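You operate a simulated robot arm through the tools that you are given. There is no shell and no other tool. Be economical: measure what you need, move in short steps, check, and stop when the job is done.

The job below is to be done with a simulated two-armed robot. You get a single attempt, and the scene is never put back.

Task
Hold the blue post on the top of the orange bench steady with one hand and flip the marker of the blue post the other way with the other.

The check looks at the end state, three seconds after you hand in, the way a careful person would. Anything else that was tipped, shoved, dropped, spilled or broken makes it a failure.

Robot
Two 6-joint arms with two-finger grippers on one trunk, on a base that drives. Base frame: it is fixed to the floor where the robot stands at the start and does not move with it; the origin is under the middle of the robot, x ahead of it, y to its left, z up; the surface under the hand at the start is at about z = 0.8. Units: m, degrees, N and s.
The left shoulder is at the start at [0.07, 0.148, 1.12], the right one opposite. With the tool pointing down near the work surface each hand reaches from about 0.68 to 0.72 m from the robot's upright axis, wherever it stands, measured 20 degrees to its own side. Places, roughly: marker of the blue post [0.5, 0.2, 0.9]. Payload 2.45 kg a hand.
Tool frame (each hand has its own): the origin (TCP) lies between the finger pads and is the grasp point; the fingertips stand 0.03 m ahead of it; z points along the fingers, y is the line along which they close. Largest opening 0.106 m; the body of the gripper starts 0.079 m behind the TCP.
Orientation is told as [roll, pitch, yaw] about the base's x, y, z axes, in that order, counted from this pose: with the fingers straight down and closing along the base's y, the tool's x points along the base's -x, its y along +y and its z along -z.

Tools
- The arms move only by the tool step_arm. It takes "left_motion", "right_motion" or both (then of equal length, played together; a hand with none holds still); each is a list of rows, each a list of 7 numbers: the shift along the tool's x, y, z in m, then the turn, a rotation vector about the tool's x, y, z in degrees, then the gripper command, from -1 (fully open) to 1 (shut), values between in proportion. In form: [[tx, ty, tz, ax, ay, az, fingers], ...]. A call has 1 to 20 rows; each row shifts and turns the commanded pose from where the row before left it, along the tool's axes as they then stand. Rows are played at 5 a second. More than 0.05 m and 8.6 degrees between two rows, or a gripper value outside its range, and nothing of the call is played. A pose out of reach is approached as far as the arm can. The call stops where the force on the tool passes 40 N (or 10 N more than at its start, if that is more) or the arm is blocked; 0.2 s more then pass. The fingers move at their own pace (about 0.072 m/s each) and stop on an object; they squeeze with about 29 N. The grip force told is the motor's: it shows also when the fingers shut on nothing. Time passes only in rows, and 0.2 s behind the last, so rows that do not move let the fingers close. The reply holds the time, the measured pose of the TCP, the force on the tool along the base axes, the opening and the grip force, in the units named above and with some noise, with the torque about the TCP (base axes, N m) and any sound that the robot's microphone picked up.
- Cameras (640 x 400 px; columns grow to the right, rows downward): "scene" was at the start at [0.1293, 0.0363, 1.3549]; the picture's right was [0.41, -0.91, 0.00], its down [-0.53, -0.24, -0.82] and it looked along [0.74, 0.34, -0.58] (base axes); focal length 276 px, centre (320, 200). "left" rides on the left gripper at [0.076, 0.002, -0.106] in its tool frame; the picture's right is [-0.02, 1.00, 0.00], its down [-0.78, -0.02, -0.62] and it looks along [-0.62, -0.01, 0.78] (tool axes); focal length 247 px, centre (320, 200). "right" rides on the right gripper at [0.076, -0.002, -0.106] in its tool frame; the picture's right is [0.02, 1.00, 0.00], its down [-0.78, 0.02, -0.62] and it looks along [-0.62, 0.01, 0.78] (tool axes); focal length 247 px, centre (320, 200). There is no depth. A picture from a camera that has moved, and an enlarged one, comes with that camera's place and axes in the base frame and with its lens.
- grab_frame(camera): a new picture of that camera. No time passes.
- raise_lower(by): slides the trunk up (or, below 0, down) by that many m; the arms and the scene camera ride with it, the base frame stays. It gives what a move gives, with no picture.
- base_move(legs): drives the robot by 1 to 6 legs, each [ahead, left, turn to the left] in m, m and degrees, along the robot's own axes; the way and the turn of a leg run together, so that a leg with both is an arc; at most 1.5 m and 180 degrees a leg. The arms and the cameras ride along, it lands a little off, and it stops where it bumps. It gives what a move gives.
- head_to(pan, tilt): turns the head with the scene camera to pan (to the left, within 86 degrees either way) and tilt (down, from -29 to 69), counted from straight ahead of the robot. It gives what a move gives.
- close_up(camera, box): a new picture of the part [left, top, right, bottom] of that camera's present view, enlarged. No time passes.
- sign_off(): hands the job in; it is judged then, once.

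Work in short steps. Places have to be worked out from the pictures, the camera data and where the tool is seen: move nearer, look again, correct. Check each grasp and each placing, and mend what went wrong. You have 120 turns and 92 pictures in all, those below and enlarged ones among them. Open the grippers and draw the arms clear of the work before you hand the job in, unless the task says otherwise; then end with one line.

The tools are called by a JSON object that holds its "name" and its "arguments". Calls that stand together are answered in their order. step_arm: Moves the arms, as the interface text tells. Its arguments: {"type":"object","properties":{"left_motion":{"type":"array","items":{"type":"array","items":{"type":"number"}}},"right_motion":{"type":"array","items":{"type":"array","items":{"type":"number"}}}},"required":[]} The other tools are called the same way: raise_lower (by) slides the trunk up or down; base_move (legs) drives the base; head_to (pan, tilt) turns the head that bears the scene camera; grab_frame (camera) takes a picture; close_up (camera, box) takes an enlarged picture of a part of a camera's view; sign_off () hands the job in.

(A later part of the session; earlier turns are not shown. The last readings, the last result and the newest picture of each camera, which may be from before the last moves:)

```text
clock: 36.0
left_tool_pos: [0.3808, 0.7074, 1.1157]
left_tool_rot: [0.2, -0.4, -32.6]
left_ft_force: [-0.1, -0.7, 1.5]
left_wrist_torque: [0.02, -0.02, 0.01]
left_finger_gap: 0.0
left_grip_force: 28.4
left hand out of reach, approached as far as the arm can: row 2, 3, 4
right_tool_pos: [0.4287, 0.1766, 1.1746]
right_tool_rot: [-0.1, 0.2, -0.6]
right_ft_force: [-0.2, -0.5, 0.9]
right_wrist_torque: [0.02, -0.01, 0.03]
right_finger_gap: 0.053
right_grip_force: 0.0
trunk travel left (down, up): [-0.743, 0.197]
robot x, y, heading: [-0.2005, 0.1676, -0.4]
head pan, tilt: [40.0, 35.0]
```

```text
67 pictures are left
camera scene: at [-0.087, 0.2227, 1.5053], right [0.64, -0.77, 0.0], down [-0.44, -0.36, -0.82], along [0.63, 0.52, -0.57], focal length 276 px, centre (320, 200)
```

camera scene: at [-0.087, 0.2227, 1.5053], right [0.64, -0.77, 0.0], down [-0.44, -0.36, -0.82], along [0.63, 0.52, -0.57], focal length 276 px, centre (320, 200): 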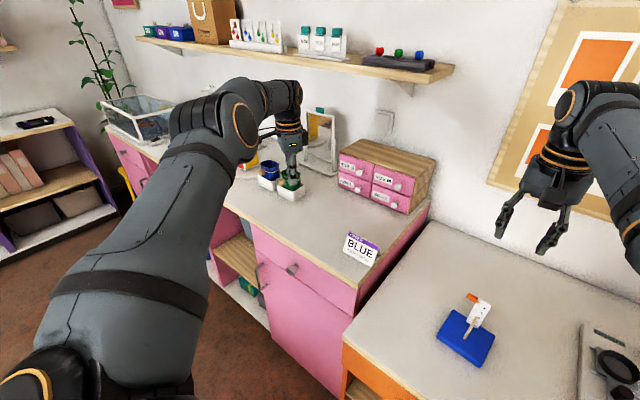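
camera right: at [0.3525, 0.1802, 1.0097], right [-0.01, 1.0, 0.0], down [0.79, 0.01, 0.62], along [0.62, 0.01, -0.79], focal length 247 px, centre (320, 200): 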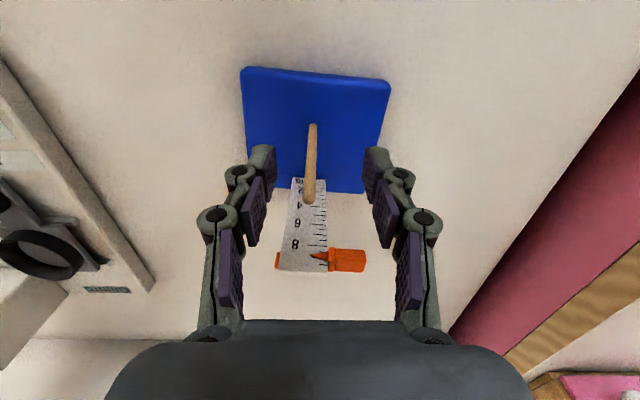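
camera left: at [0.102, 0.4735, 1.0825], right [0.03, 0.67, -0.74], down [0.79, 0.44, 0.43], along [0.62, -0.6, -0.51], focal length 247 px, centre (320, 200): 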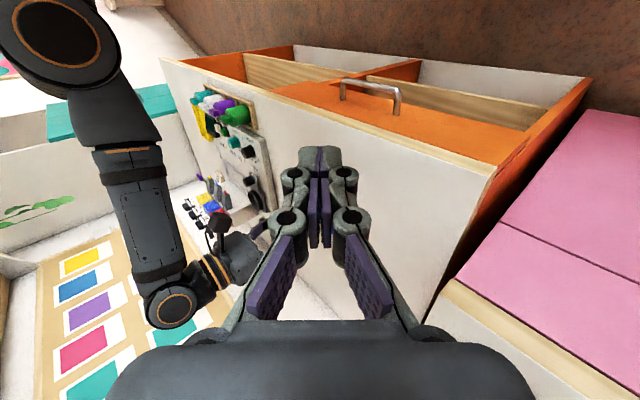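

I keep pushing tangentially inward along the outer shell in steps.

{"name": "step_arm", "arguments": {"left_motion": [[0, 0, 0, 0, 0, 0, 1], [-0.037, -0.008, -0.005, 0, 0, 0, 1], [-0.037, -0.008, -0.005, 0, 0, 0, 1], [-0.037, -0.008, -0.005, 0, 0, 0, 1]]}}

{"name": "step_arm", "arguments": {"left_motion": [[0, 0, 0, 0, 0, 0, 1], [-0.037, -0.016, -0.005, 0, 0, 0, 1], [-0.037, -0.016, -0.005, 0, 0, 0, 1], [-0.037, -0.016, -0.005, 0, 0, 0, 1]]}}

{"name": "step_arm", "arguments": {"left_motion": [[0, 0, 0, 0, 0, 0, 1], [-0.037, -0.016, -0.005, 0, 0, 0, 1], [-0.037, -0.016, -0.005, 0, 0, 0, 1], [-0.037, -0.016, -0.005, 0, 0, 0, 1]]}}

```text
clock: 37.0
left_tool_pos: [0.379, 0.6698, 1.1187]
left_tool_rot: [0.1, -0.4, -32.6]
left_ft_force: [0.1, 0.6, 0.1]
left_wrist_torque: [0.01, 0.0, -0.01]
left_finger_gap: 0.0
left_grip_force: 28.5
left hand out of reach, approached as far as the arm can: row 2, 3, 4
right_tool_pos: [0.4301, 0.1756, 1.1744]
right_tool_rot: [-0.1, 0.2, -0.7]
right_ft_force: [-0.7, 0.4, -1.1]
right_wrist_torque: [-0.01, 0.02, 0.0]
right_finger_gap: 0.0529
right_grip_force: 0.1
trunk travel left (down, up): [-0.743, 0.197]
robot x, y, heading: [-0.2042, 0.1682, -0.7]
head pan, tilt: [40.0, 35.0]
```

```text
clock: 38.0
left_tool_pos: [0.3604, 0.6307, 1.1195]
left_tool_rot: [0.1, -0.3, -32.6]
left_ft_force: [0.1, 0.2, -0.3]
left_wrist_torque: [-0.05, -0.02, 0.01]
left_finger_gap: 0.0004
left_grip_force: 28.5
left hand out of reach, approached as far as the arm can: row 2, 3, 4
right_tool_pos: [0.4288, 0.1762, 1.173]
right_tool_rot: [-0.1, 0.2, -0.7]
right_ft_force: [0.2, -0.2, -0.2]
right_wrist_torque: [0.0, -0.02, -0.01]
right_finger_gap: 0.053
right_grip_force: 0.1
trunk travel left (down, up): [-0.743, 0.197]
robot x, y, heading: [-0.2018, 0.1689, -0.5]
head pan, tilt: [40.0, 35.0]
```

```text
clock: 39.0
left_tool_pos: [0.3412, 0.5976, 1.1221]
left_tool_rot: [-0.1, -0.5, -32.6]
left_ft_force: [0.5, -1.2, -0.7]
left_wrist_torque: [0.01, -0.01, 0.01]
left_finger_gap: 0.0
left_grip_force: 28.5
left hand out of reach, approached as far as the arm can: row 2, 3, 4
right_tool_pos: [0.4287, 0.1763, 1.1732]
right_tool_rot: [-0.1, 0.3, -0.5]
right_ft_force: [0.3, -0.6, 0.3]
right_wrist_torque: [0.01, -0.03, 0.02]
right_finger_gap: 0.053
right_grip_force: 0.1
trunk travel left (down, up): [-0.743, 0.197]
robot x, y, heading: [-0.203, 0.1658, -0.6]
head pan, tilt: [40.0, 35.0]
```

The boundary looks like the forearm sweeping about an elbow stuck outward. I'll back well away from the furniture so I can reconfigure the left arm safely in free air.

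{"name": "base_move", "arguments": {"legs": [[-0.4, 0, 0]]}}

{"name": "step_arm", "arguments": {"left_motion": [[0, 0, 0, 0, 0, -8, 1], [0, 0, 0, 0, 0, -8, 1], [0, 0, 0, 0, 0, -8, 1], [0, 0, 0, 0, 0, -8, 1]]}}

```text
clock: 41.5
left_tool_pos: [-0.0486, 0.5979, 1.1218]
left_tool_rot: [0.0, -0.4, -33.1]
left_ft_force: [0.2, -0.3, -1.1]
left_wrist_torque: [-0.05, -0.01, -0.03]
left_finger_gap: 0.0003
left_grip_force: 28.8
right_tool_pos: [0.0344, 0.1752, 1.1721]
right_tool_rot: [-0.1, 0.3, -1.1]
right_ft_force: [0.1, 0.5, 0.2]
right_wrist_torque: [-0.03, 0.03, 0.03]
right_finger_gap: 0.0527
right_grip_force: 0.2
trunk travel left (down, up): [-0.743, 0.197]
robot x, y, heading: [-0.5994, 0.1694, -1.4]
head pan, tilt: [40.0, 35.0]
```

```text
clock: 42.5
left_tool_pos: [-0.0501, 0.5984, 1.1233]
left_tool_rot: [-0.2, -0.4, -1.0]
left_ft_force: [0.0, -0.6, -0.5]
left_wrist_torque: [-0.01, -0.05, -0.02]
left_finger_gap: 0.0002
left_grip_force: 28.6
right_tool_pos: [0.034, 0.175, 1.1741]
right_tool_rot: [-0.1, 0.4, -1.1]
right_ft_force: [-0.1, 0.2, -1.1]
right_wrist_torque: [0.0, 0.02, -0.01]
right_finger_gap: 0.0528
right_grip_force: 0.2
trunk travel left (down, up): [-0.743, 0.197]
robot x, y, heading: [-0.6016, 0.1701, -0.8]
head pan, tilt: [40.0, 35.0]
```

In free air, I command the left hand to the documented reachable spot (0.70 m, 20° to its side, 0.32 below the shoulder).

{"name": "step_arm", "arguments": {"left_motion": [[-0.0154, -0.0271, 0.0247, 0, 0, 0, 1], [-0.0154, -0.0271, 0.0247, 0, 0, 0, 1], [-0.0154, -0.0271, 0.0247, 0, 0, 0, 1], [-0.0154, -0.0271, 0.0247, 0, 0, 0, 1], [-0.0154, -0.0271, 0.0247, 0, 0, 0, 1], [-0.0154, -0.0271, 0.0247, 0, 0, 0, 1], [-0.0154, -0.0271, 0.0247, 0, 0, 0, 1], [0, 0, 0, 0, 0, 0, 1], [0, 0, 0, 0, 0, 0, 1]]}}

{"name": "grab_frame", "arguments": {"camera": "scene"}}

```text
clock: 44.5
left_tool_pos: [-0.1031, 0.5377, 0.9624]
left_tool_rot: [-0.3, -0.5, -1.1]
left_ft_force: [-1.4, -0.4, 0.2]
left_wrist_torque: [-0.01, 0.0, 0.0]
left_finger_gap: 0.0
left_grip_force: 28.8
left hand out of reach, approached as far as the arm can: row 1, 2, 3, 4, 5, 6, 7
right_tool_pos: [0.0335, 0.1766, 1.1732]
right_tool_rot: [-0.1, 0.2, -1.1]
right_ft_force: [-0.3, 0.1, -0.9]
right_wrist_torque: [-0.01, 0.0, 0.0]
right_finger_gap: 0.0528
right_grip_force: 0.2
trunk travel left (down, up): [-0.743, 0.197]
robot x, y, heading: [-0.6037, 0.1751, -0.9]
head pan, tilt: [40.0, 35.0]
```

```text
66 pictures are left
camera scene: at [-0.4824, 0.2273, 1.5053], right [0.63, -0.78, 0.0], down [-0.45, -0.36, -0.82], along [0.64, 0.51, -0.57], focal length 276 px, centre (320, 200)
```

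scene: 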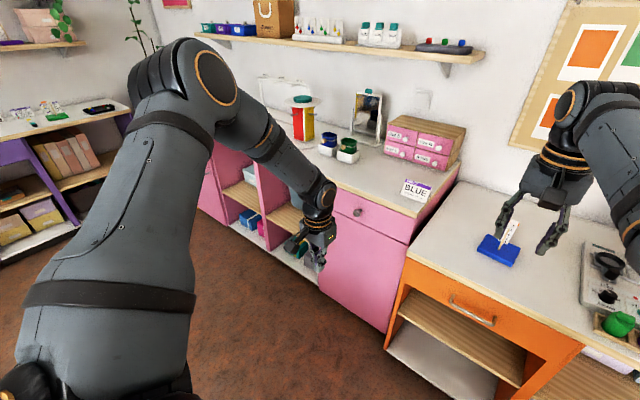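

Each out-of-reach row re-syncs to the reached pose, so I can't jump the gap. A wrist limit may be what blocks it: I turn the left fingers forward (pitch) in free air and then try to move inward.

{"name": "step_arm", "arguments": {"left_motion": [[0, 0, 0, 0, -8, 0, 1], [0, 0, 0, 0, -8, 0, 1], [0, 0, 0, 0, -8, 0, 1], [0, 0, 0, 0, -8, 0, 1], [0, 0, 0, 0, -8, 0, 1], [0, 0, 0, 0, -8, 0, 1], [0, 0, 0, 0, -8, 0, 1], [0, 0, 0, 0, -8, 0, 1]]}}

{"name": "step_arm", "arguments": {"left_motion": [[0, -0.04, 0, 0, 0, 0, 1], [0, -0.04, 0, 0, 0, 0, 1], [0, -0.04, 0, 0, 0, 0, 1], [0, -0.04, 0, 0, 0, 0, 1], [0, -0.04, 0, 0, 0, 0, 1]]}}

```text
clock: 46.2
left_tool_pos: [-0.1075, 0.5049, 0.9494]
left_tool_rot: [-0.8, -64.6, -0.5]
left_ft_force: [-0.3, 0.3, -0.4]
left_wrist_torque: [-0.02, 0.0, 0.02]
left_finger_gap: 0.0001
left_grip_force: 28.1
left hand out of reach, approached as far as the arm can: row 5, 6
right_tool_pos: [0.0319, 0.1754, 1.1736]
right_tool_rot: [-0.1, 0.2, -1.1]
right_ft_force: [0.3, 0.5, 0.6]
right_wrist_torque: [-0.03, -0.03, 0.0]
right_finger_gap: 0.0529
right_grip_force: 0.1
trunk travel left (down, up): [-0.743, 0.197]
robot x, y, heading: [-0.6001, 0.172, -1.1]
head pan, tilt: [40.0, 35.0]
```

```text
clock: 47.4
left_tool_pos: [-0.1074, 0.359, 0.9434]
left_tool_rot: [24.2, -62.4, -28.1]
left_ft_force: [-0.5, -0.1, -0.6]
left_wrist_torque: [-0.01, -0.03, -0.03]
left_finger_gap: 0.0
left_grip_force: 28.4
left hand out of reach, approached as far as the arm can: row 5
right_tool_pos: [0.0343, 0.1775, 1.1736]
right_tool_rot: [-0.2, 0.3, -1.1]
right_ft_force: [-0.5, 0.4, -0.2]
right_wrist_torque: [-0.05, -0.03, 0.0]
right_finger_gap: 0.0529
right_grip_force: 0.1
trunk travel left (down, up): [-0.743, 0.197]
robot x, y, heading: [-0.5987, 0.1734, -1.4]
head pan, tilt: [40.0, 35.0]
stopped in row 5 (left hand): the arm was blocked; the commanded pose is now the measured one
```

Now the left moves inward freely, but something blocked it. I look.

{"name": "head_to", "arguments": {"pan": 15, "tilt": 45}}

{"name": "grab_frame", "arguments": {"camera": "scene"}}

```text
clock: 48.3
left_tool_pos: [-0.1077, 0.3564, 0.9456]
left_tool_rot: [24.3, -62.3, -28.2]
left_ft_force: [-0.6, -0.1, 0.0]
left_wrist_torque: [-0.01, 0.03, 0.03]
left_finger_gap: 0.0
left_grip_force: 28.5
right_tool_pos: [0.0338, 0.1747, 1.1739]
right_tool_rot: [-0.2, 0.2, -1.2]
right_ft_force: [-0.4, 0.0, -0.4]
right_wrist_torque: [0.0, 0.03, 0.02]
right_finger_gap: 0.0532
right_grip_force: 0.0
trunk travel left (down, up): [-0.743, 0.197]
robot x, y, heading: [-0.6003, 0.1718, -1.1]
head pan, tilt: [15.0, 45.0]
```

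```text
65 pictures are left
camera scene: at [-0.4721, 0.191, 1.4905], right [0.24, -0.97, 0.0], down [-0.69, -0.17, -0.71], along [0.69, 0.17, -0.71], focal length 276 px, centre (320, 200)
```

scene: 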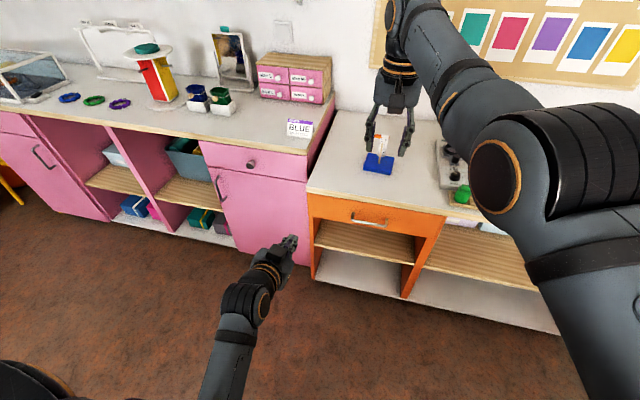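

The left hand now points forward with the arm reconfigured, and fits my needs: I can push the marker from front-left under the right gripper. I raise it in steps.

{"name": "step_arm", "arguments": {"left_motion": [[-0.0353, 0.0076, -0.0172, 0, 0, 0, 1], [-0.0353, 0.0076, -0.0172, 0, 0, 0, 1], [-0.0353, 0.0076, -0.0172, 0, 0, 0, 1], [-0.0353, 0.0076, -0.0172, 0, 0, 0, 1], [-0.0353, 0.0076, -0.0172, 0, 0, 0, 1]]}}

{"name": "grab_frame", "arguments": {"camera": "scene"}}

```text
clock: 49.1
left_tool_pos: [-0.1124, 0.3722, 1.0374]
left_tool_rot: [39.7, -55.5, -45.0]
left_ft_force: [0.4, -0.2, 0.2]
left_wrist_torque: [0.03, 0.04, 0.0]
left_finger_gap: 0.0
left_grip_force: 28.5
right_tool_pos: [0.0326, 0.1744, 1.1733]
right_tool_rot: [-0.2, 0.3, -1.1]
right_ft_force: [-0.2, -0.2, -0.1]
right_wrist_torque: [0.03, 0.0, 0.03]
right_finger_gap: 0.0528
right_grip_force: 0.0
trunk travel left (down, up): [-0.743, 0.197]
robot x, y, heading: [-0.6001, 0.1732, -1.1]
head pan, tilt: [15.0, 45.0]
stopped in row 3 (left hand): the arm was blocked; the commanded pose is now the measured one
```

```text
64 pictures are left
camera scene: at [-0.4715, 0.1914, 1.4904], right [0.24, -0.97, 0.0], down [-0.69, -0.17, -0.71], along [0.69, 0.17, -0.71], focal length 276 px, centre (320, 200)
```

scene: 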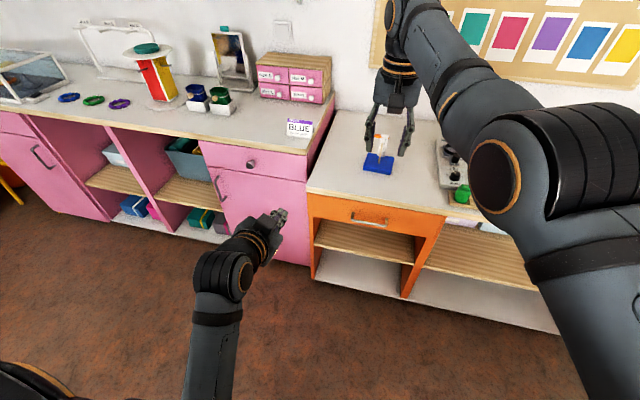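

I check the left elbow and shoulder region for what blocks it.

{"name": "head_to", "arguments": {"pan": 60, "tilt": 65}}

{"name": "grab_frame", "arguments": {"camera": "scene"}}

```text
clock: 50.2
left_tool_pos: [-0.1126, 0.372, 1.039]
left_tool_rot: [39.8, -55.6, -44.9]
left_ft_force: [0.3, 0.8, 0.8]
left_wrist_torque: [0.02, -0.03, -0.01]
left_finger_gap: 0.0001
left_grip_force: 28.7
right_tool_pos: [0.0334, 0.175, 1.1731]
right_tool_rot: [-0.1, 0.2, -1.1]
right_ft_force: [-0.5, 1.0, 1.0]
right_wrist_torque: [-0.02, -0.02, -0.03]
right_finger_gap: 0.0532
right_grip_force: 0.1
trunk travel left (down, up): [-0.743, 0.197]
robot x, y, heading: [-0.6011, 0.1708, -1.2]
head pan, tilt: [60.0, 65.0]
```

```text
63 pictures are left
camera scene: at [-0.5194, 0.2238, 1.4654], right [0.86, -0.52, 0.0], down [-0.47, -0.78, -0.42], along [0.22, 0.36, -0.91], focal length 276 px, centre (320, 200)
```

scene: 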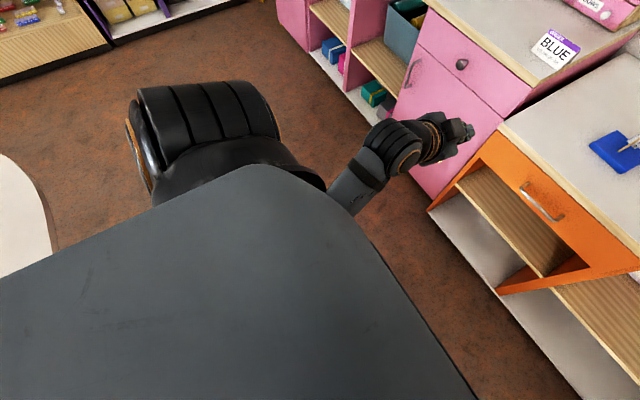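

The forearm rises from under the shoulder plate, so raising it fouls the robot's own trunk. I move the hand forward first to bring the elbow out.

{"name": "step_arm", "arguments": {"left_motion": [[-0.016, 0.0067, 0.036, 0, 0, 0, 1], [-0.016, 0.0067, 0.036, 0, 0, 0, 1], [-0.016, 0.0067, 0.036, 0, 0, 0, 1], [-0.016, 0.0067, 0.036, 0, 0, 0, 1], [-0.016, 0.0067, 0.036, 0, 0, 0, 1]]}}

{"name": "grab_frame", "arguments": {"camera": "scene"}}

```text
clock: 51.4
left_tool_pos: [0.089, 0.3757, 1.0371]
left_tool_rot: [39.6, -55.5, -45.0]
left_ft_force: [0.6, 0.3, 0.4]
left_wrist_torque: [0.01, 0.02, 0.01]
left_finger_gap: 0.0
left_grip_force: 28.8
right_tool_pos: [0.0354, 0.1748, 1.1729]
right_tool_rot: [-0.1, 0.2, -1.1]
right_ft_force: [0.0, -0.1, -0.5]
right_wrist_torque: [-0.01, 0.06, -0.03]
right_finger_gap: 0.0532
right_grip_force: 0.2
trunk travel left (down, up): [-0.743, 0.197]
robot x, y, heading: [-0.5959, 0.1691, -1.0]
head pan, tilt: [60.0, 65.0]
```

```text
62 pictures are left
camera scene: at [-0.5176, 0.2237, 1.4653], right [0.86, -0.52, 0.0], down [-0.47, -0.78, -0.42], along [0.22, 0.36, -0.91], focal length 276 px, centre (320, 200)
```

scene: 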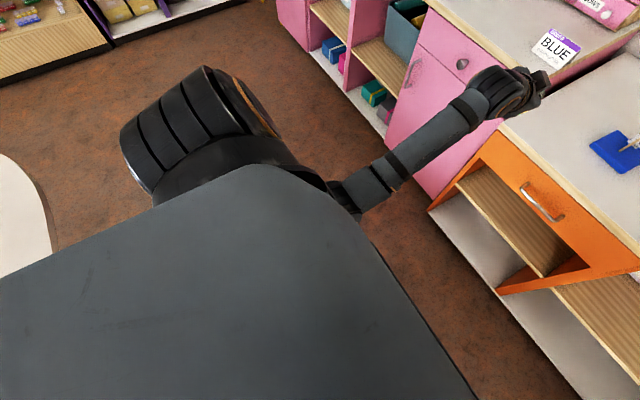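

No blockage now. I raise the hand and check.

{"name": "step_arm", "arguments": {"left_motion": [[-0.033, 0.0146, -0.0172, 0, 0, 0, 1], [-0.033, 0.0146, -0.0172, 0, 0, 0, 1], [-0.033, 0.0146, -0.0172, 0, 0, 0, 1], [-0.033, 0.0146, -0.0172, 0, 0, 0, 1], [-0.033, 0.0146, -0.0172, 0, 0, 0, 1]]}}

{"name": "grab_frame", "arguments": {"camera": "scene"}}

```text
clock: 52.6
left_tool_pos: [0.0889, 0.3732, 1.2366]
left_tool_rot: [39.7, -55.6, -44.9]
left_ft_force: [0.3, -0.4, 0.1]
left_wrist_torque: [0.01, -0.01, 0.01]
left_finger_gap: 0.0
left_grip_force: 29.0
right_tool_pos: [0.0329, 0.1747, 1.1731]
right_tool_rot: [-0.2, 0.2, -1.0]
right_ft_force: [0.4, -0.3, -0.5]
right_wrist_torque: [0.01, 0.03, 0.03]
right_finger_gap: 0.0531
right_grip_force: 0.0
trunk travel left (down, up): [-0.743, 0.197]
robot x, y, heading: [-0.5989, 0.1705, -1.0]
head pan, tilt: [60.0, 65.0]
```

```text
61 pictures are left
camera scene: at [-0.5196, 0.2234, 1.4654], right [0.86, -0.52, 0.0], down [-0.47, -0.78, -0.42], along [0.22, 0.36, -0.91], focal length 276 px, centre (320, 200)
```

scene: 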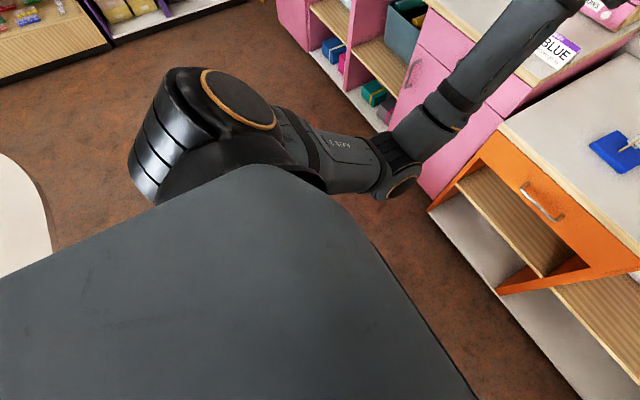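

The left arm now extends freely. I turn the hand to the chosen push orientation (forward-right-down).

{"name": "step_arm", "arguments": {"left_motion": [[0, 0, 0, 7.34, 0.47, 0.73, 1], [0, 0, 0, 7.34, 0.47, 0.73, 1], [0, 0, 0, 7.34, 0.47, 0.73, 1], [0, 0, 0, 7.34, 0.47, 0.73, 1], [0, 0, 0, 7.34, 0.47, 0.73, 1], [0, 0, 0, 7.34, 0.47, 0.73, 1]]}}

```text
clock: 54.0
left_tool_pos: [0.0898, 0.3729, 1.239]
left_tool_rot: [-0.3, -51.5, -50.1]
left_ft_force: [-0.3, 0.0, -0.3]
left_wrist_torque: [0.0, -0.01, -0.01]
left_finger_gap: 0.0
left_grip_force: 28.7
right_tool_pos: [0.0339, 0.1756, 1.1737]
right_tool_rot: [-0.1, 0.3, -1.0]
right_ft_force: [0.8, -0.1, -0.1]
right_wrist_torque: [-0.02, 0.02, 0.0]
right_finger_gap: 0.0532
right_grip_force: 0.1
trunk travel left (down, up): [-0.743, 0.197]
robot x, y, heading: [-0.602, 0.1706, -1.0]
head pan, tilt: [60.0, 65.0]
```

Orientation is exact. To gain clearance I turn the left a further 18° to the right and yaw the right hand +20° so its body swings away from the ruler, then shift the left to its pre-push place relative to the right hand.

{"name": "step_arm", "arguments": {"left_motion": [[0, 0, 0, 4.68, 0, 3.72, 1], [0, 0, 0, 4.68, 0, 3.72, 1], [0, 0, 0, 4.68, 0, 3.72, 1], [-0.03, -0.0164, 0.003, 0, 0, 0, 1], [-0.03, -0.0164, 0.003, 0, 0, 0, 1], [-0.03, -0.0164, 0.003, 0, 0, 0, 1]], "right_motion": [[0, 0, 0, 0, 0, -6.7, 0], [0, 0, 0, 0, 0, -6.7, 0], [0, 0, 0, 0, 0, -6.7, 0], [0, 0, 0, 0, 0, 0, 0], [0, 0, 0, 0, 0, 0, 0], [0, 0, 0, 0, 0, 0, 0]]}}

{"name": "head_to", "arguments": {"pan": 5, "tilt": 40}}

{"name": "grab_frame", "arguments": {"camera": "scene"}}

```text
clock: 55.4
left_tool_pos: [0.0668, 0.2955, 1.3057]
left_tool_rot: [-0.1, -51.4, -68.1]
left_ft_force: [0.0, -0.5, 0.1]
left_wrist_torque: [0.01, 0.0, -0.02]
left_finger_gap: 0.0001
left_grip_force: 28.8
right_tool_pos: [0.0326, 0.1737, 1.1726]
right_tool_rot: [0.0, 0.2, 19.0]
right_ft_force: [0.4, 0.5, 0.1]
right_wrist_torque: [0.02, 0.03, 0.0]
right_finger_gap: 0.0531
right_grip_force: 0.0
trunk travel left (down, up): [-0.743, 0.197]
robot x, y, heading: [-0.5986, 0.1718, -1.1]
head pan, tilt: [60.0, 65.0]
```

```text
clock: 56.6
left_tool_pos: [0.0668, 0.2958, 1.3033]
left_tool_rot: [-0.1, -51.6, -68.2]
left_ft_force: [-0.3, -0.2, 0.3]
left_wrist_torque: [-0.01, 0.0, -0.02]
left_finger_gap: 0.0
left_grip_force: 28.5
right_tool_pos: [0.0336, 0.1751, 1.1738]
right_tool_rot: [0.0, 0.3, 18.9]
right_ft_force: [-0.5, -0.2, 0.3]
right_wrist_torque: [0.0, -0.02, -0.01]
right_finger_gap: 0.053
right_grip_force: 0.1
trunk travel left (down, up): [-0.743, 0.197]
robot x, y, heading: [-0.5996, 0.1696, -1.2]
head pan, tilt: [5.0, 40.0]
```

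```text
60 pictures are left
camera scene: at [-0.466, 0.1776, 1.4977], right [0.07, -1.0, 0.0], down [-0.64, -0.04, -0.77], along [0.76, 0.05, -0.64], focal length 276 px, centre (320, 200)
```

scene: 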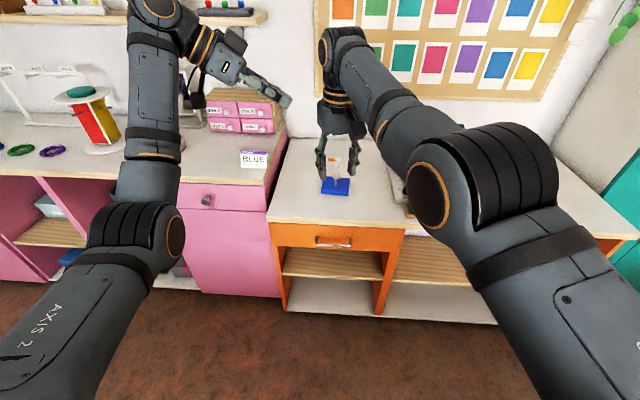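

Both arms are in good form. I drive back ahead (hands high), aiming for the right hand at [0.427, 0.1755].

{"name": "base_move", "arguments": {"legs": [[0.394, 0.008, 0]]}}

{"name": "step_arm", "arguments": {"right_motion": [[0, 0, 0, 0, 0, 0, 0]]}}

{"name": "close_up", "arguments": {"camera": "right", "box": [220, 20, 420, 200]}}

{"name": "grab_frame", "arguments": {"camera": "scene"}}

```text
clock: 59.1
left_tool_pos: [0.4657, 0.292, 1.3039]
left_tool_rot: [0.0, -51.6, -68.6]
left_ft_force: [-0.6, 0.0, 0.0]
left_wrist_torque: [-0.04, 0.0, 0.02]
left_finger_gap: 0.0
left_grip_force: 27.9
right_tool_pos: [0.4321, 0.1699, 1.1744]
right_tool_rot: [0.0, 0.3, 18.6]
right_ft_force: [-0.7, 0.2, 0.8]
right_wrist_torque: [0.02, 0.02, 0.01]
right_finger_gap: 0.0531
right_grip_force: 0.0
trunk travel left (down, up): [-0.743, 0.197]
robot x, y, heading: [-0.2021, 0.1749, -1.1]
head pan, tilt: [5.0, 40.0]
```

```text
clock: 59.5
left_tool_pos: [0.4669, 0.2922, 1.3042]
left_tool_rot: [0.0, -51.7, -68.5]
left_ft_force: [0.1, 0.7, 0.1]
left_wrist_torque: [0.0, -0.03, 0.01]
left_finger_gap: 0.0001
left_grip_force: 28.4
right_tool_pos: [0.4337, 0.1701, 1.1732]
right_tool_rot: [0.0, 0.2, 18.6]
right_ft_force: [0.1, -0.5, 1.0]
right_wrist_torque: [0.01, -0.01, -0.01]
right_finger_gap: 0.053
right_grip_force: 0.0
trunk travel left (down, up): [-0.743, 0.197]
robot x, y, heading: [-0.2022, 0.1736, -1.6]
head pan, tilt: [5.0, 40.0]
```

```text
2.22 times, centred on (320, 110) of right
camera zoom: at [0.362, 0.1442, 1.2808], right [-0.34, 0.94, 0.0], down [0.74, 0.27, 0.62], along [0.58, 0.21, -0.79], focal length 549 px, centre (320, 400)
```

zoom: 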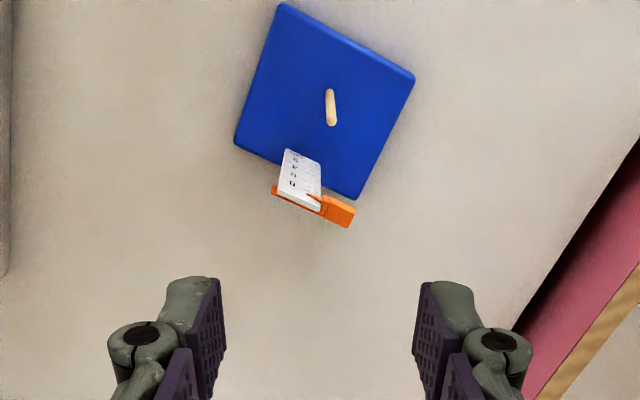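

```text
58 pictures are left
camera scene: at [-0.0667, 0.1763, 1.4978], right [0.06, -1.0, 0.0], down [-0.64, -0.04, -0.77], along [0.76, 0.05, -0.64], focal length 276 px, centre (320, 200)
```

scene: 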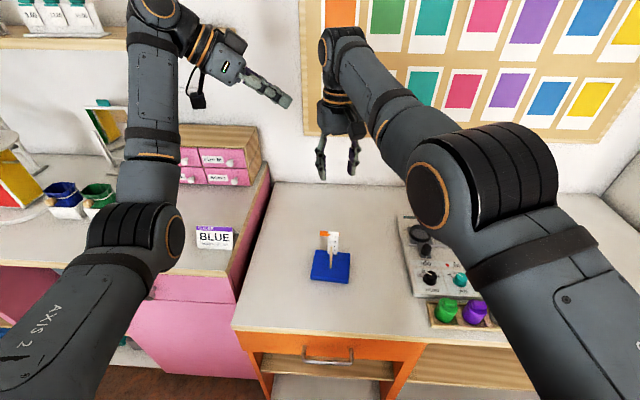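

The peg is at [0.4265, 0.175]; the right hand is at [0.434, 0.170]. A small base correction.

{"name": "base_move", "arguments": {"legs": [[-0.008, 0.006, 0]]}}

{"name": "step_arm", "arguments": {"right_motion": [[0, 0, 0, 0, 0, 0, 0]]}}

```text
clock: 60.3
left_tool_pos: [0.4608, 0.2954, 1.3018]
left_tool_rot: [-0.2, -51.4, -68.4]
left_ft_force: [0.3, 0.0, -0.2]
left_wrist_torque: [0.0, 0.04, -0.01]
left_finger_gap: 0.0
left_grip_force: 28.1
right_tool_pos: [0.4275, 0.1751, 1.1725]
right_tool_rot: [0.1, 0.4, 18.5]
right_ft_force: [0.5, -0.4, -1.0]
right_wrist_torque: [0.02, 0.01, -0.01]
right_finger_gap: 0.053
right_grip_force: 0.1
trunk travel left (down, up): [-0.743, 0.197]
robot x, y, heading: [-0.2065, 0.1779, -1.3]
head pan, tilt: [5.0, 40.0]
```

```text
clock: 60.7
left_tool_pos: [0.4578, 0.2988, 1.3043]
left_tool_rot: [-0.1, -51.6, -68.5]
left_ft_force: [0.0, 0.6, 0.5]
left_wrist_torque: [0.0, -0.01, 0.01]
left_finger_gap: 0.0
left_grip_force: 28.7
right_tool_pos: [0.4262, 0.1762, 1.1739]
right_tool_rot: [-0.1, 0.2, 18.6]
right_ft_force: [-0.7, -0.1, 0.3]
right_wrist_torque: [0.02, -0.01, 0.02]
right_finger_gap: 0.0529
right_grip_force: 0.0
trunk travel left (down, up): [-0.743, 0.197]
robot x, y, heading: [-0.2058, 0.1758, -1.2]
head pan, tilt: [5.0, 40.0]
```

Right hand is over the peg within a millimetre or so. I lower the trunk most of the way and check.

{"name": "raise_lower", "arguments": {"by": -0.19}}

{"name": "grab_frame", "arguments": {"camera": "scene"}}

{"name": "grab_frame", "arguments": {"camera": "right"}}

{"name": "grab_frame", "arguments": {"camera": "left"}}

```text
clock: 62.8
left_tool_pos: [0.4603, 0.2977, 1.1141]
left_tool_rot: [-0.2, -51.6, -68.5]
left_ft_force: [0.0, 1.2, -0.8]
left_wrist_torque: [0.01, 0.0, 0.04]
left_finger_gap: 0.0001
left_grip_force: 28.4
right_tool_pos: [0.4251, 0.1763, 0.9835]
right_tool_rot: [0.0, 0.3, 18.6]
right_ft_force: [-0.7, 0.4, -0.2]
right_wrist_torque: [-0.02, -0.01, 0.0]
right_finger_gap: 0.0531
right_grip_force: 0.0
trunk travel left (down, up): [-0.553, 0.387]
robot x, y, heading: [-0.2037, 0.1784, -1.2]
head pan, tilt: [5.0, 40.0]
```

```text
57 pictures are left
camera scene: at [-0.074, 0.1824, 1.3078], right [0.06, -1.0, 0.0], down [-0.64, -0.04, -0.77], along [0.76, 0.05, -0.64], focal length 276 px, centre (320, 200)
```

scene: 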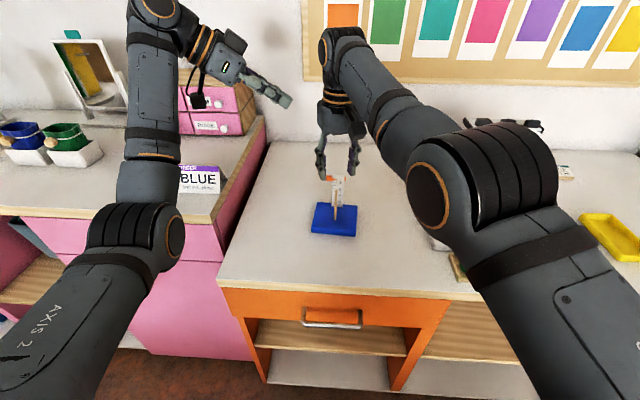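

```text
56 pictures are left
camera right: at [0.3547, 0.1502, 1.0907], right [-0.34, 0.94, 0.0], down [0.74, 0.27, 0.62], along [0.58, 0.21, -0.79], focal length 247 px, centre (320, 200)
```

right: 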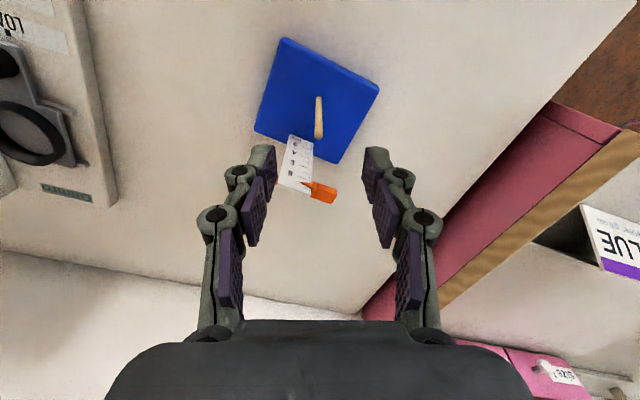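

```text
55 pictures are left
camera left: at [0.4139, 0.4206, 1.1212], right [0.94, 0.35, 0.02], down [-0.01, -0.01, 1.0], along [0.35, -0.94, 0.0], focal length 247 px, centre (320, 200)
```

left: 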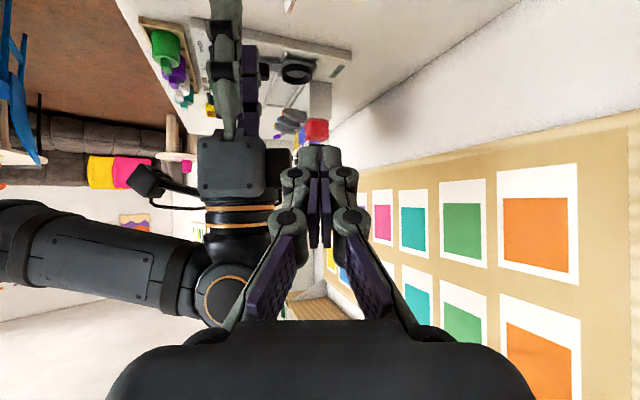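

Alignment looks good and the arms are apart. I lower the last 0.08 m so the right fingers straddle the peg.

{"name": "raise_lower", "arguments": {"by": -0.08}}

{"name": "grab_frame", "arguments": {"camera": "right"}}

{"name": "close_up", "arguments": {"camera": "scene", "box": [240, 70, 400, 240]}}

```text
clock: 63.9
left_tool_pos: [0.4593, 0.2973, 1.035]
left_tool_rot: [-0.1, -51.7, -68.4]
left_ft_force: [0.4, 0.3, -0.4]
left_wrist_torque: [-0.01, -0.01, -0.02]
left_finger_gap: 0.0002
left_grip_force: 28.7
right_tool_pos: [0.4248, 0.177, 0.9026]
right_tool_rot: [0.0, 0.2, 18.6]
right_ft_force: [-0.4, -1.3, 0.0]
right_wrist_torque: [0.01, 0.0, 0.0]
right_finger_gap: 0.0531
right_grip_force: 0.1
trunk travel left (down, up): [-0.473, 0.467]
robot x, y, heading: [-0.2132, 0.1789, -1.3]
head pan, tilt: [5.0, 40.0]
```

```text
54 pictures are left
camera right: at [0.3545, 0.1502, 1.0108], right [-0.34, 0.94, 0.0], down [0.74, 0.27, 0.62], along [0.58, 0.21, -0.79], focal length 247 px, centre (320, 200)
```

right: 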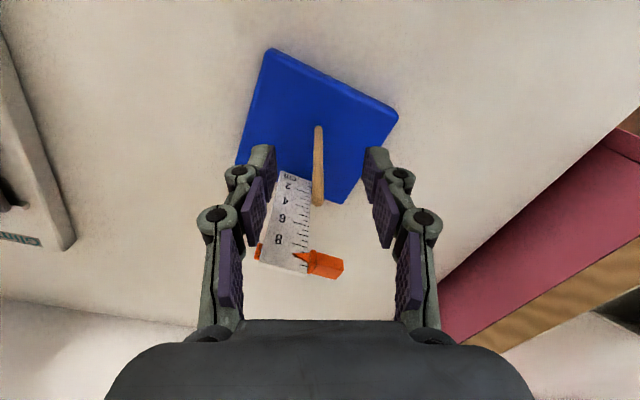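

```text
2.35 times, centred on (320, 155) of scene
camera zoom: at [-0.0742, 0.1824, 1.2278], right [0.06, -1.0, 0.0], down [-0.64, -0.04, -0.77], along [0.76, 0.05, -0.64], focal length 648 px, centre (320, 306)
```

zoom: 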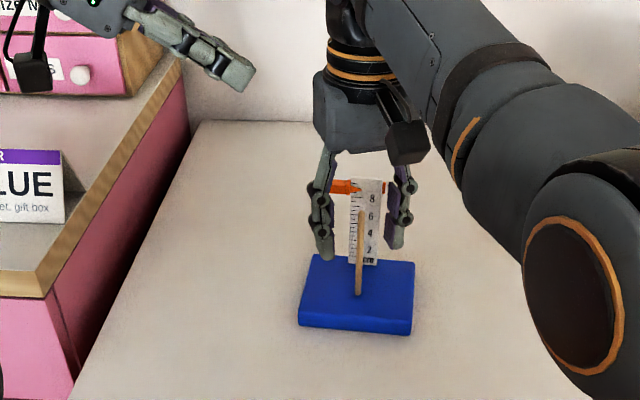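

The peg sits centred between the right fingers. I close the right gripper on it.

{"name": "step_arm", "arguments": {"right_motion": [[0, 0, 0, 0, 0, 0, 0.5], [0, 0, 0, 0, 0, 0, 0.8], [0, 0, 0, 0, 0, 0, 1], [0, 0, 0, 0, 0, 0, 1], [0, 0, 0, 0, 0, 0, 1]]}}

{"name": "grab_frame", "arguments": {"camera": "right"}}

{"name": "close_up", "arguments": {"camera": "scene", "box": [270, 90, 380, 230]}}

```text
clock: 65.1
left_tool_pos: [0.4599, 0.2979, 1.0347]
left_tool_rot: [-0.1, -51.6, -68.5]
left_ft_force: [0.0, 0.2, -0.1]
left_wrist_torque: [0.03, -0.03, -0.02]
left_finger_gap: 0.0001
left_grip_force: 28.8
right_tool_pos: [0.4257, 0.1761, 0.904]
right_tool_rot: [0.0, 0.3, 18.6]
right_ft_force: [-1.0, -1.7, 1.2]
right_wrist_torque: [-0.07, 0.05, -0.01]
right_finger_gap: 0.006
right_grip_force: 28.8
trunk travel left (down, up): [-0.473, 0.467]
robot x, y, heading: [-0.2067, 0.177, -1.4]
head pan, tilt: [5.0, 40.0]
```

```text
52 pictures are left
camera right: at [0.3548, 0.15, 1.0106], right [-0.34, 0.94, 0.0], down [0.74, 0.27, 0.62], along [0.58, 0.21, -0.79], focal length 247 px, centre (320, 200)
```

right: 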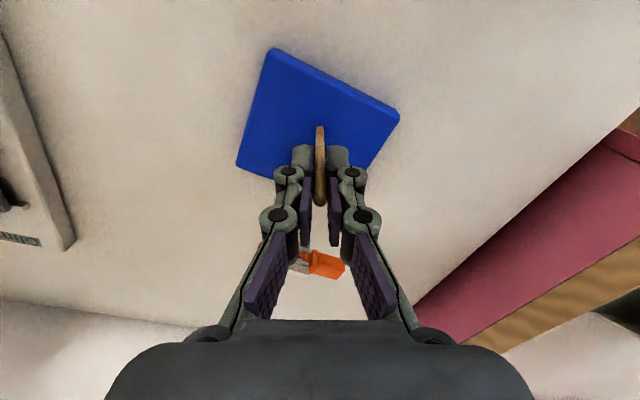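

```text
2.86 times, centred on (325, 160) of scene
camera zoom: at [-0.0739, 0.1823, 1.2277], right [0.06, -1.0, 0.0], down [-0.64, -0.04, -0.77], along [0.76, 0.05, -0.64], focal length 787 px, centre (306, 314)
```

zoom: 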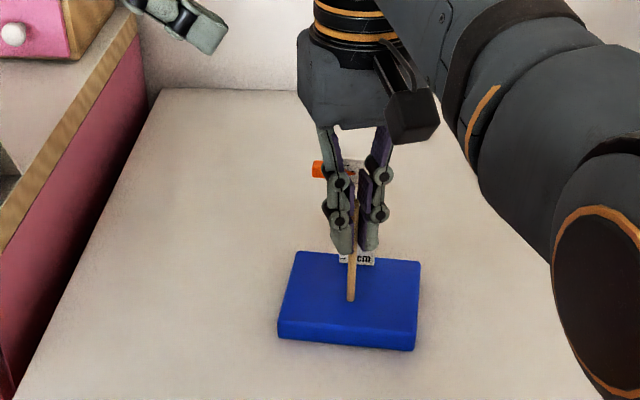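

Gripped (gap 6 mm) and the base hasn't moved. Now I bring the left tip near: from [0.469, 0.276, 1.016] toward [0.475, 0.215, 0.955].

{"name": "step_arm", "arguments": {"left_motion": [[0.0037, -0.0056, 0.028, 0, 0, 0, 1], [0.0037, -0.0056, 0.028, 0, 0, 0, 1], [0.0037, -0.0056, 0.028, 0, 0, 0, 1]]}}

{"name": "grab_frame", "arguments": {"camera": "left"}}

{"name": "close_up", "arguments": {"camera": "scene", "box": [240, 70, 380, 230]}}

{"name": "grab_frame", "arguments": {"camera": "right"}}

```text
clock: 65.9
left_tool_pos: [0.4654, 0.2365, 0.973]
left_tool_rot: [0.0, -51.6, -68.5]
left_ft_force: [0.1, -0.2, -0.3]
left_wrist_torque: [-0.03, 0.01, -0.02]
left_finger_gap: 0.0
left_grip_force: 28.8
right_tool_pos: [0.4254, 0.1771, 0.9039]
right_tool_rot: [-0.1, 0.3, 18.6]
right_ft_force: [-1.0, -1.6, 0.2]
right_wrist_torque: [0.02, 0.0, -0.01]
right_finger_gap: 0.0063
right_grip_force: 29.1
trunk travel left (down, up): [-0.473, 0.467]
robot x, y, heading: [-0.206, 0.1791, -1.6]
head pan, tilt: [5.0, 40.0]
```

```text
50 pictures are left
camera left: at [0.4199, 0.3594, 0.9798], right [0.94, 0.35, 0.02], down [-0.02, -0.01, 1.0], along [0.35, -0.94, 0.0], focal length 247 px, centre (320, 200)
```

left: 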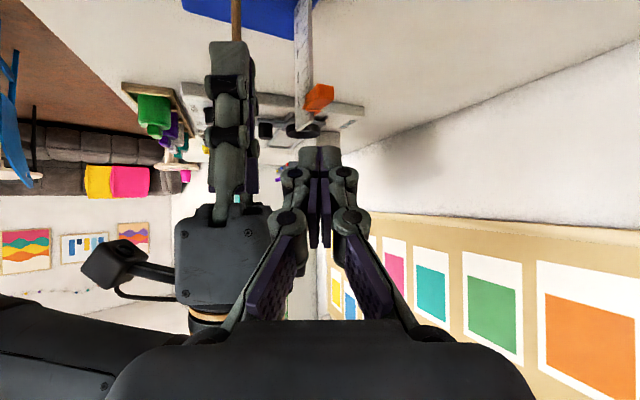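

```text
2.50 times, centred on (310, 150) of scene
camera zoom: at [-0.0739, 0.1822, 1.2277], right [0.06, -1.0, 0.0], down [-0.64, -0.04, -0.77], along [0.76, 0.05, -0.64], focal length 689 px, centre (345, 325)
```

zoom: 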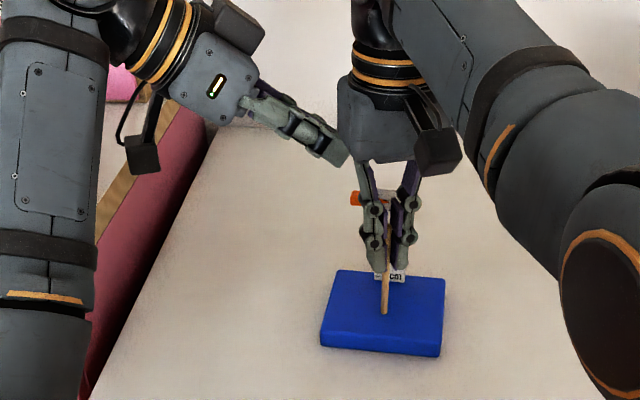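

```text
48 pictures are left
camera right: at [0.3547, 0.1502, 1.0106], right [-0.34, 0.94, 0.0], down [0.74, 0.27, 0.62], along [0.58, 0.21, -0.79], focal length 247 px, centre (320, 200)
```

right: 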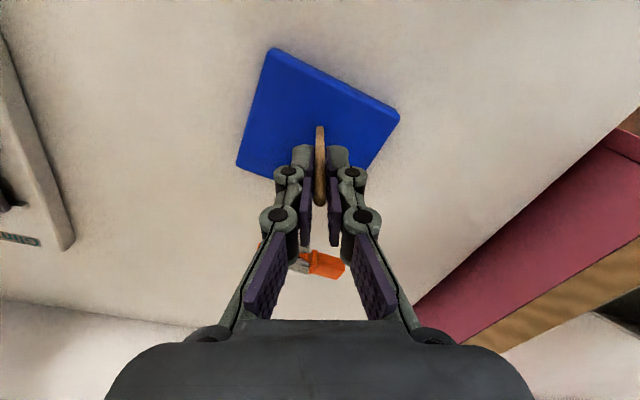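

The head is at about [0.478, 0.200, 0.912] and the left tip at [0.474, 0.215, 0.954]. I move the tip over the head, then press down slightly and look.

{"name": "step_arm", "arguments": {"left_motion": [[0.0008, -0.0042, 0.0215, 0, 0, 0, 1], [0.0063, 0, 0.005, 0, 0, 0, 1], [0.0063, 0, 0.005, 0, 0, 0, 1]]}}

{"name": "grab_frame", "arguments": {"camera": "left"}}

{"name": "close_up", "arguments": {"camera": "scene", "box": [260, 100, 360, 220]}}

```text
clock: 66.7
left_tool_pos: [0.4665, 0.2209, 0.9424]
left_tool_rot: [-0.1, -51.6, -68.5]
left_ft_force: [0.1, -0.2, -0.9]
left_wrist_torque: [-0.02, 0.0, -0.04]
left_finger_gap: 0.0
left_grip_force: 28.7
right_tool_pos: [0.4253, 0.1768, 0.904]
right_tool_rot: [0.0, 0.3, 18.6]
right_ft_force: [-0.9, 0.3, -0.2]
right_wrist_torque: [0.01, 0.06, -0.01]
right_finger_gap: 0.006
right_grip_force: 28.8
trunk travel left (down, up): [-0.473, 0.467]
robot x, y, heading: [-0.2073, 0.1757, -1.2]
head pan, tilt: [5.0, 40.0]
```

```text
47 pictures are left
camera left: at [0.4224, 0.3438, 0.9494], right [0.94, 0.35, 0.02], down [-0.02, -0.01, 1.0], along [0.35, -0.94, 0.0], focal length 247 px, centre (320, 200)
```

left: 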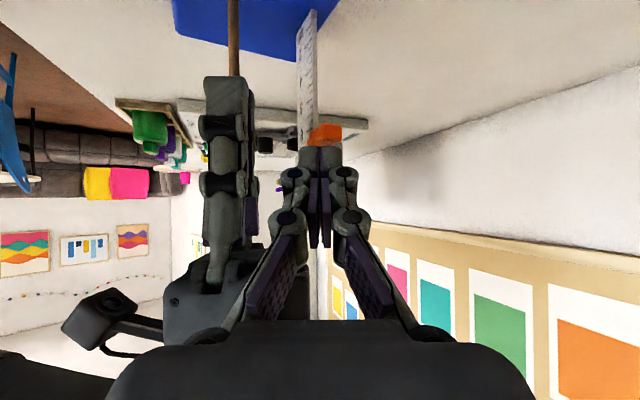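

```text
3.33 times, centred on (310, 160) of scene
camera zoom: at [-0.0739, 0.1825, 1.2277], right [0.06, -1.0, 0.0], down [-0.64, -0.04, -0.77], along [0.76, 0.05, -0.64], focal length 918 px, centre (353, 333)
```

zoom: 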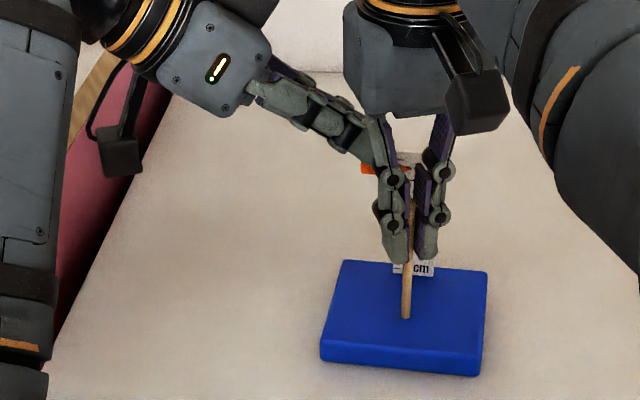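

Tip is right over the head with no force yet. I press down further in small steps.

{"name": "step_arm", "arguments": {"left_motion": [[0.0047, 0, 0.0037, 0, 0, 0, 1], [0.0047, 0, 0.0037, 0, 0, 0, 1], [0.0047, 0, 0.0037, 0, 0, 0, 1], [0.0047, 0, 0.0037, 0, 0, 0, 1]]}}

{"name": "grab_frame", "arguments": {"camera": "left"}}

{"name": "grab_frame", "arguments": {"camera": "right"}}

```text
clock: 67.7
left_tool_pos: [0.4673, 0.2204, 0.9178]
left_tool_rot: [-0.2, -51.5, -68.5]
left_ft_force: [-0.5, 0.0, 0.0]
left_wrist_torque: [0.02, 0.02, 0.0]
left_finger_gap: 0.0
left_grip_force: 28.7
right_tool_pos: [0.4241, 0.1761, 0.9029]
right_tool_rot: [-0.1, 0.3, 18.6]
right_ft_force: [-1.4, 0.8, 0.6]
right_wrist_torque: [0.0, 0.01, 0.04]
right_finger_gap: 0.0058
right_grip_force: 28.6
trunk travel left (down, up): [-0.473, 0.467]
robot x, y, heading: [-0.2118, 0.1791, -1.5]
head pan, tilt: [5.0, 40.0]
```

```text
45 pictures are left
camera left: at [0.4217, 0.3433, 0.9252], right [0.94, 0.35, 0.02], down [-0.01, -0.01, 1.0], along [0.35, -0.94, 0.0], focal length 247 px, centre (320, 200)
```

left: 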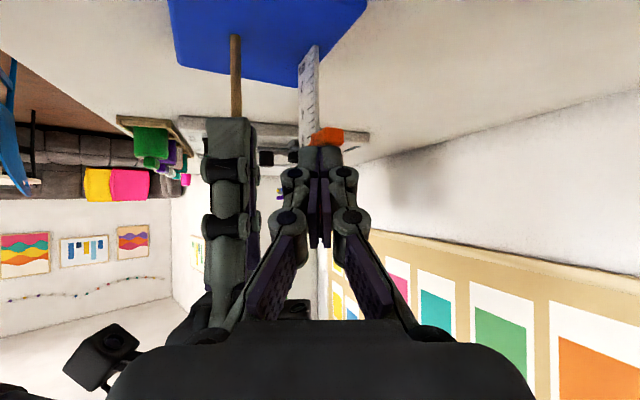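

```text
44 pictures are left
camera right: at [0.3548, 0.1503, 1.0106], right [-0.34, 0.94, 0.0], down [0.74, 0.27, 0.62], along [0.58, 0.21, -0.79], focal length 247 px, centre (320, 200)
```

right: 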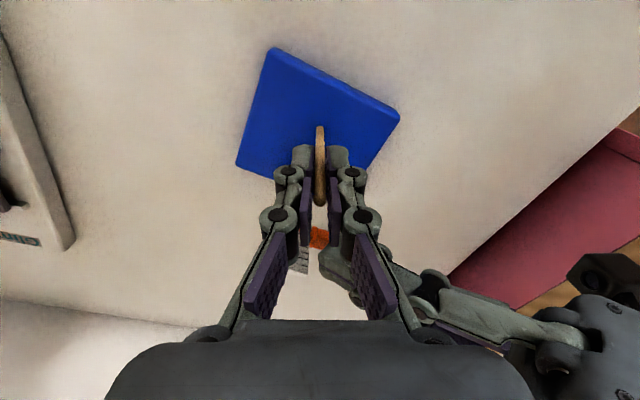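

The marker slides down smoothly, with no disturbance to the base. I keep going down in steps.

{"name": "step_arm", "arguments": {"left_motion": [[0.0047, 0, 0.0037, 0, 0, 0, 1], [0.0047, 0, 0.0037, 0, 0, 0, 1], [0.0047, 0, 0.0037, 0, 0, 0, 1], [0.0047, 0, 0.0037, 0, 0, 0, 1], [0.0031, 0, 0.0025, 0, 0, 0, 1]]}}

{"name": "grab_frame", "arguments": {"camera": "left"}}

{"name": "close_up", "arguments": {"camera": "scene", "box": [260, 100, 360, 220]}}

```text
clock: 68.9
left_tool_pos: [0.4682, 0.22, 0.8918]
left_tool_rot: [-0.2, -51.5, -68.4]
left_ft_force: [0.0, 0.2, 0.0]
left_wrist_torque: [0.02, 0.01, -0.02]
left_finger_gap: 0.0
left_grip_force: 28.3
right_tool_pos: [0.4264, 0.1772, 0.9037]
right_tool_rot: [0.0, 0.3, 18.6]
right_ft_force: [0.2, 0.6, -0.2]
right_wrist_torque: [0.02, -0.01, -0.01]
right_finger_gap: 0.0062
right_grip_force: 29.0
trunk travel left (down, up): [-0.473, 0.467]
robot x, y, heading: [-0.2032, 0.1806, -1.4]
head pan, tilt: [5.0, 40.0]
```

```text
43 pictures are left
camera left: at [0.4224, 0.3432, 0.8983], right [0.94, 0.35, 0.02], down [-0.01, -0.01, 1.0], along [0.35, -0.94, 0.0], focal length 247 px, centre (320, 200)
```

left: 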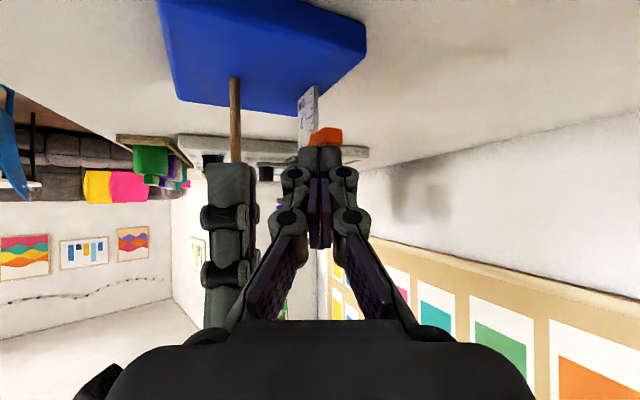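

```text
3.33 times, centred on (310, 160) of scene
camera zoom: at [-0.0739, 0.1825, 1.2277], right [0.06, -1.0, 0.0], down [-0.64, -0.04, -0.77], along [0.76, 0.05, -0.64], focal length 918 px, centre (353, 333)
```

zoom: 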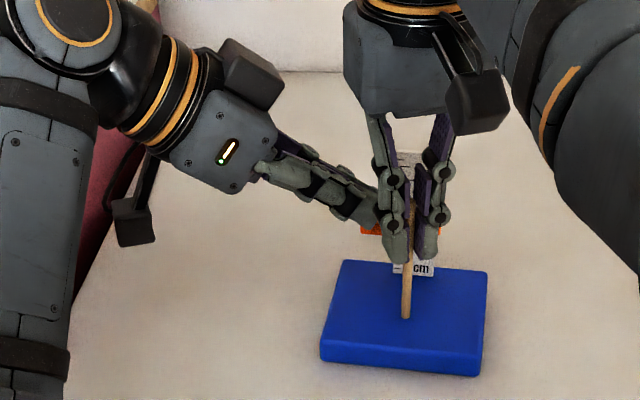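

Still sliding well; marker is now around mid-scale. I continue down.

{"name": "step_arm", "arguments": {"left_motion": [[0.0047, 0, 0.0037, 0, 0, 0, 1], [0.0047, 0, 0.0037, 0, 0, 0, 1], [0.0047, 0, 0.0037, 0, 0, 0, 1]]}}

{"name": "grab_frame", "arguments": {"camera": "left"}}

{"name": "close_up", "arguments": {"camera": "scene", "box": [260, 100, 360, 220]}}

```text
clock: 69.7
left_tool_pos: [0.4676, 0.22, 0.8726]
left_tool_rot: [-0.1, -51.6, -68.5]
left_ft_force: [-0.4, 0.2, 0.3]
left_wrist_torque: [0.03, 0.0, -0.01]
left_finger_gap: 0.0001
left_grip_force: 28.4
right_tool_pos: [0.4252, 0.1763, 0.9037]
right_tool_rot: [0.1, 0.3, 18.5]
right_ft_force: [-0.6, -0.2, 0.5]
right_wrist_torque: [0.0, 0.02, -0.01]
right_finger_gap: 0.0059
right_grip_force: 29.2
trunk travel left (down, up): [-0.473, 0.467]
robot x, y, heading: [-0.2082, 0.1811, -1.6]
head pan, tilt: [5.0, 40.0]
```

```text
41 pictures are left
camera left: at [0.4224, 0.3426, 0.8804], right [0.94, 0.35, 0.02], down [-0.01, -0.01, 1.0], along [0.35, -0.94, 0.0], focal length 247 px, centre (320, 200)
```

left: 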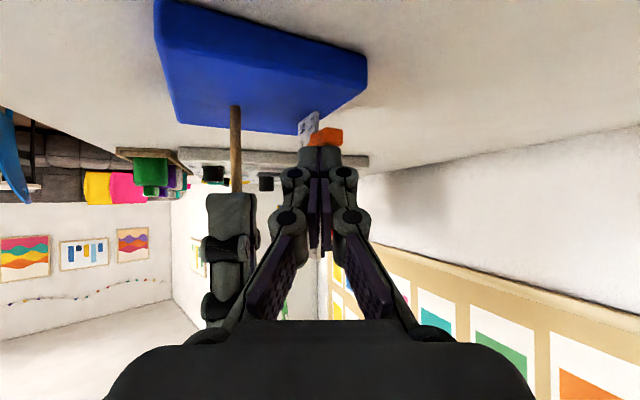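

```text
3.33 times, centred on (310, 160) of scene
camera zoom: at [-0.0739, 0.1825, 1.2277], right [0.06, -1.0, 0.0], down [-0.64, -0.04, -0.77], along [0.76, 0.05, -0.64], focal length 918 px, centre (353, 333)
```

zoom: 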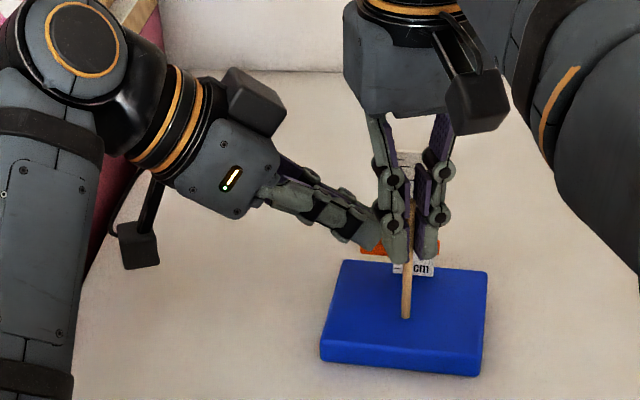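

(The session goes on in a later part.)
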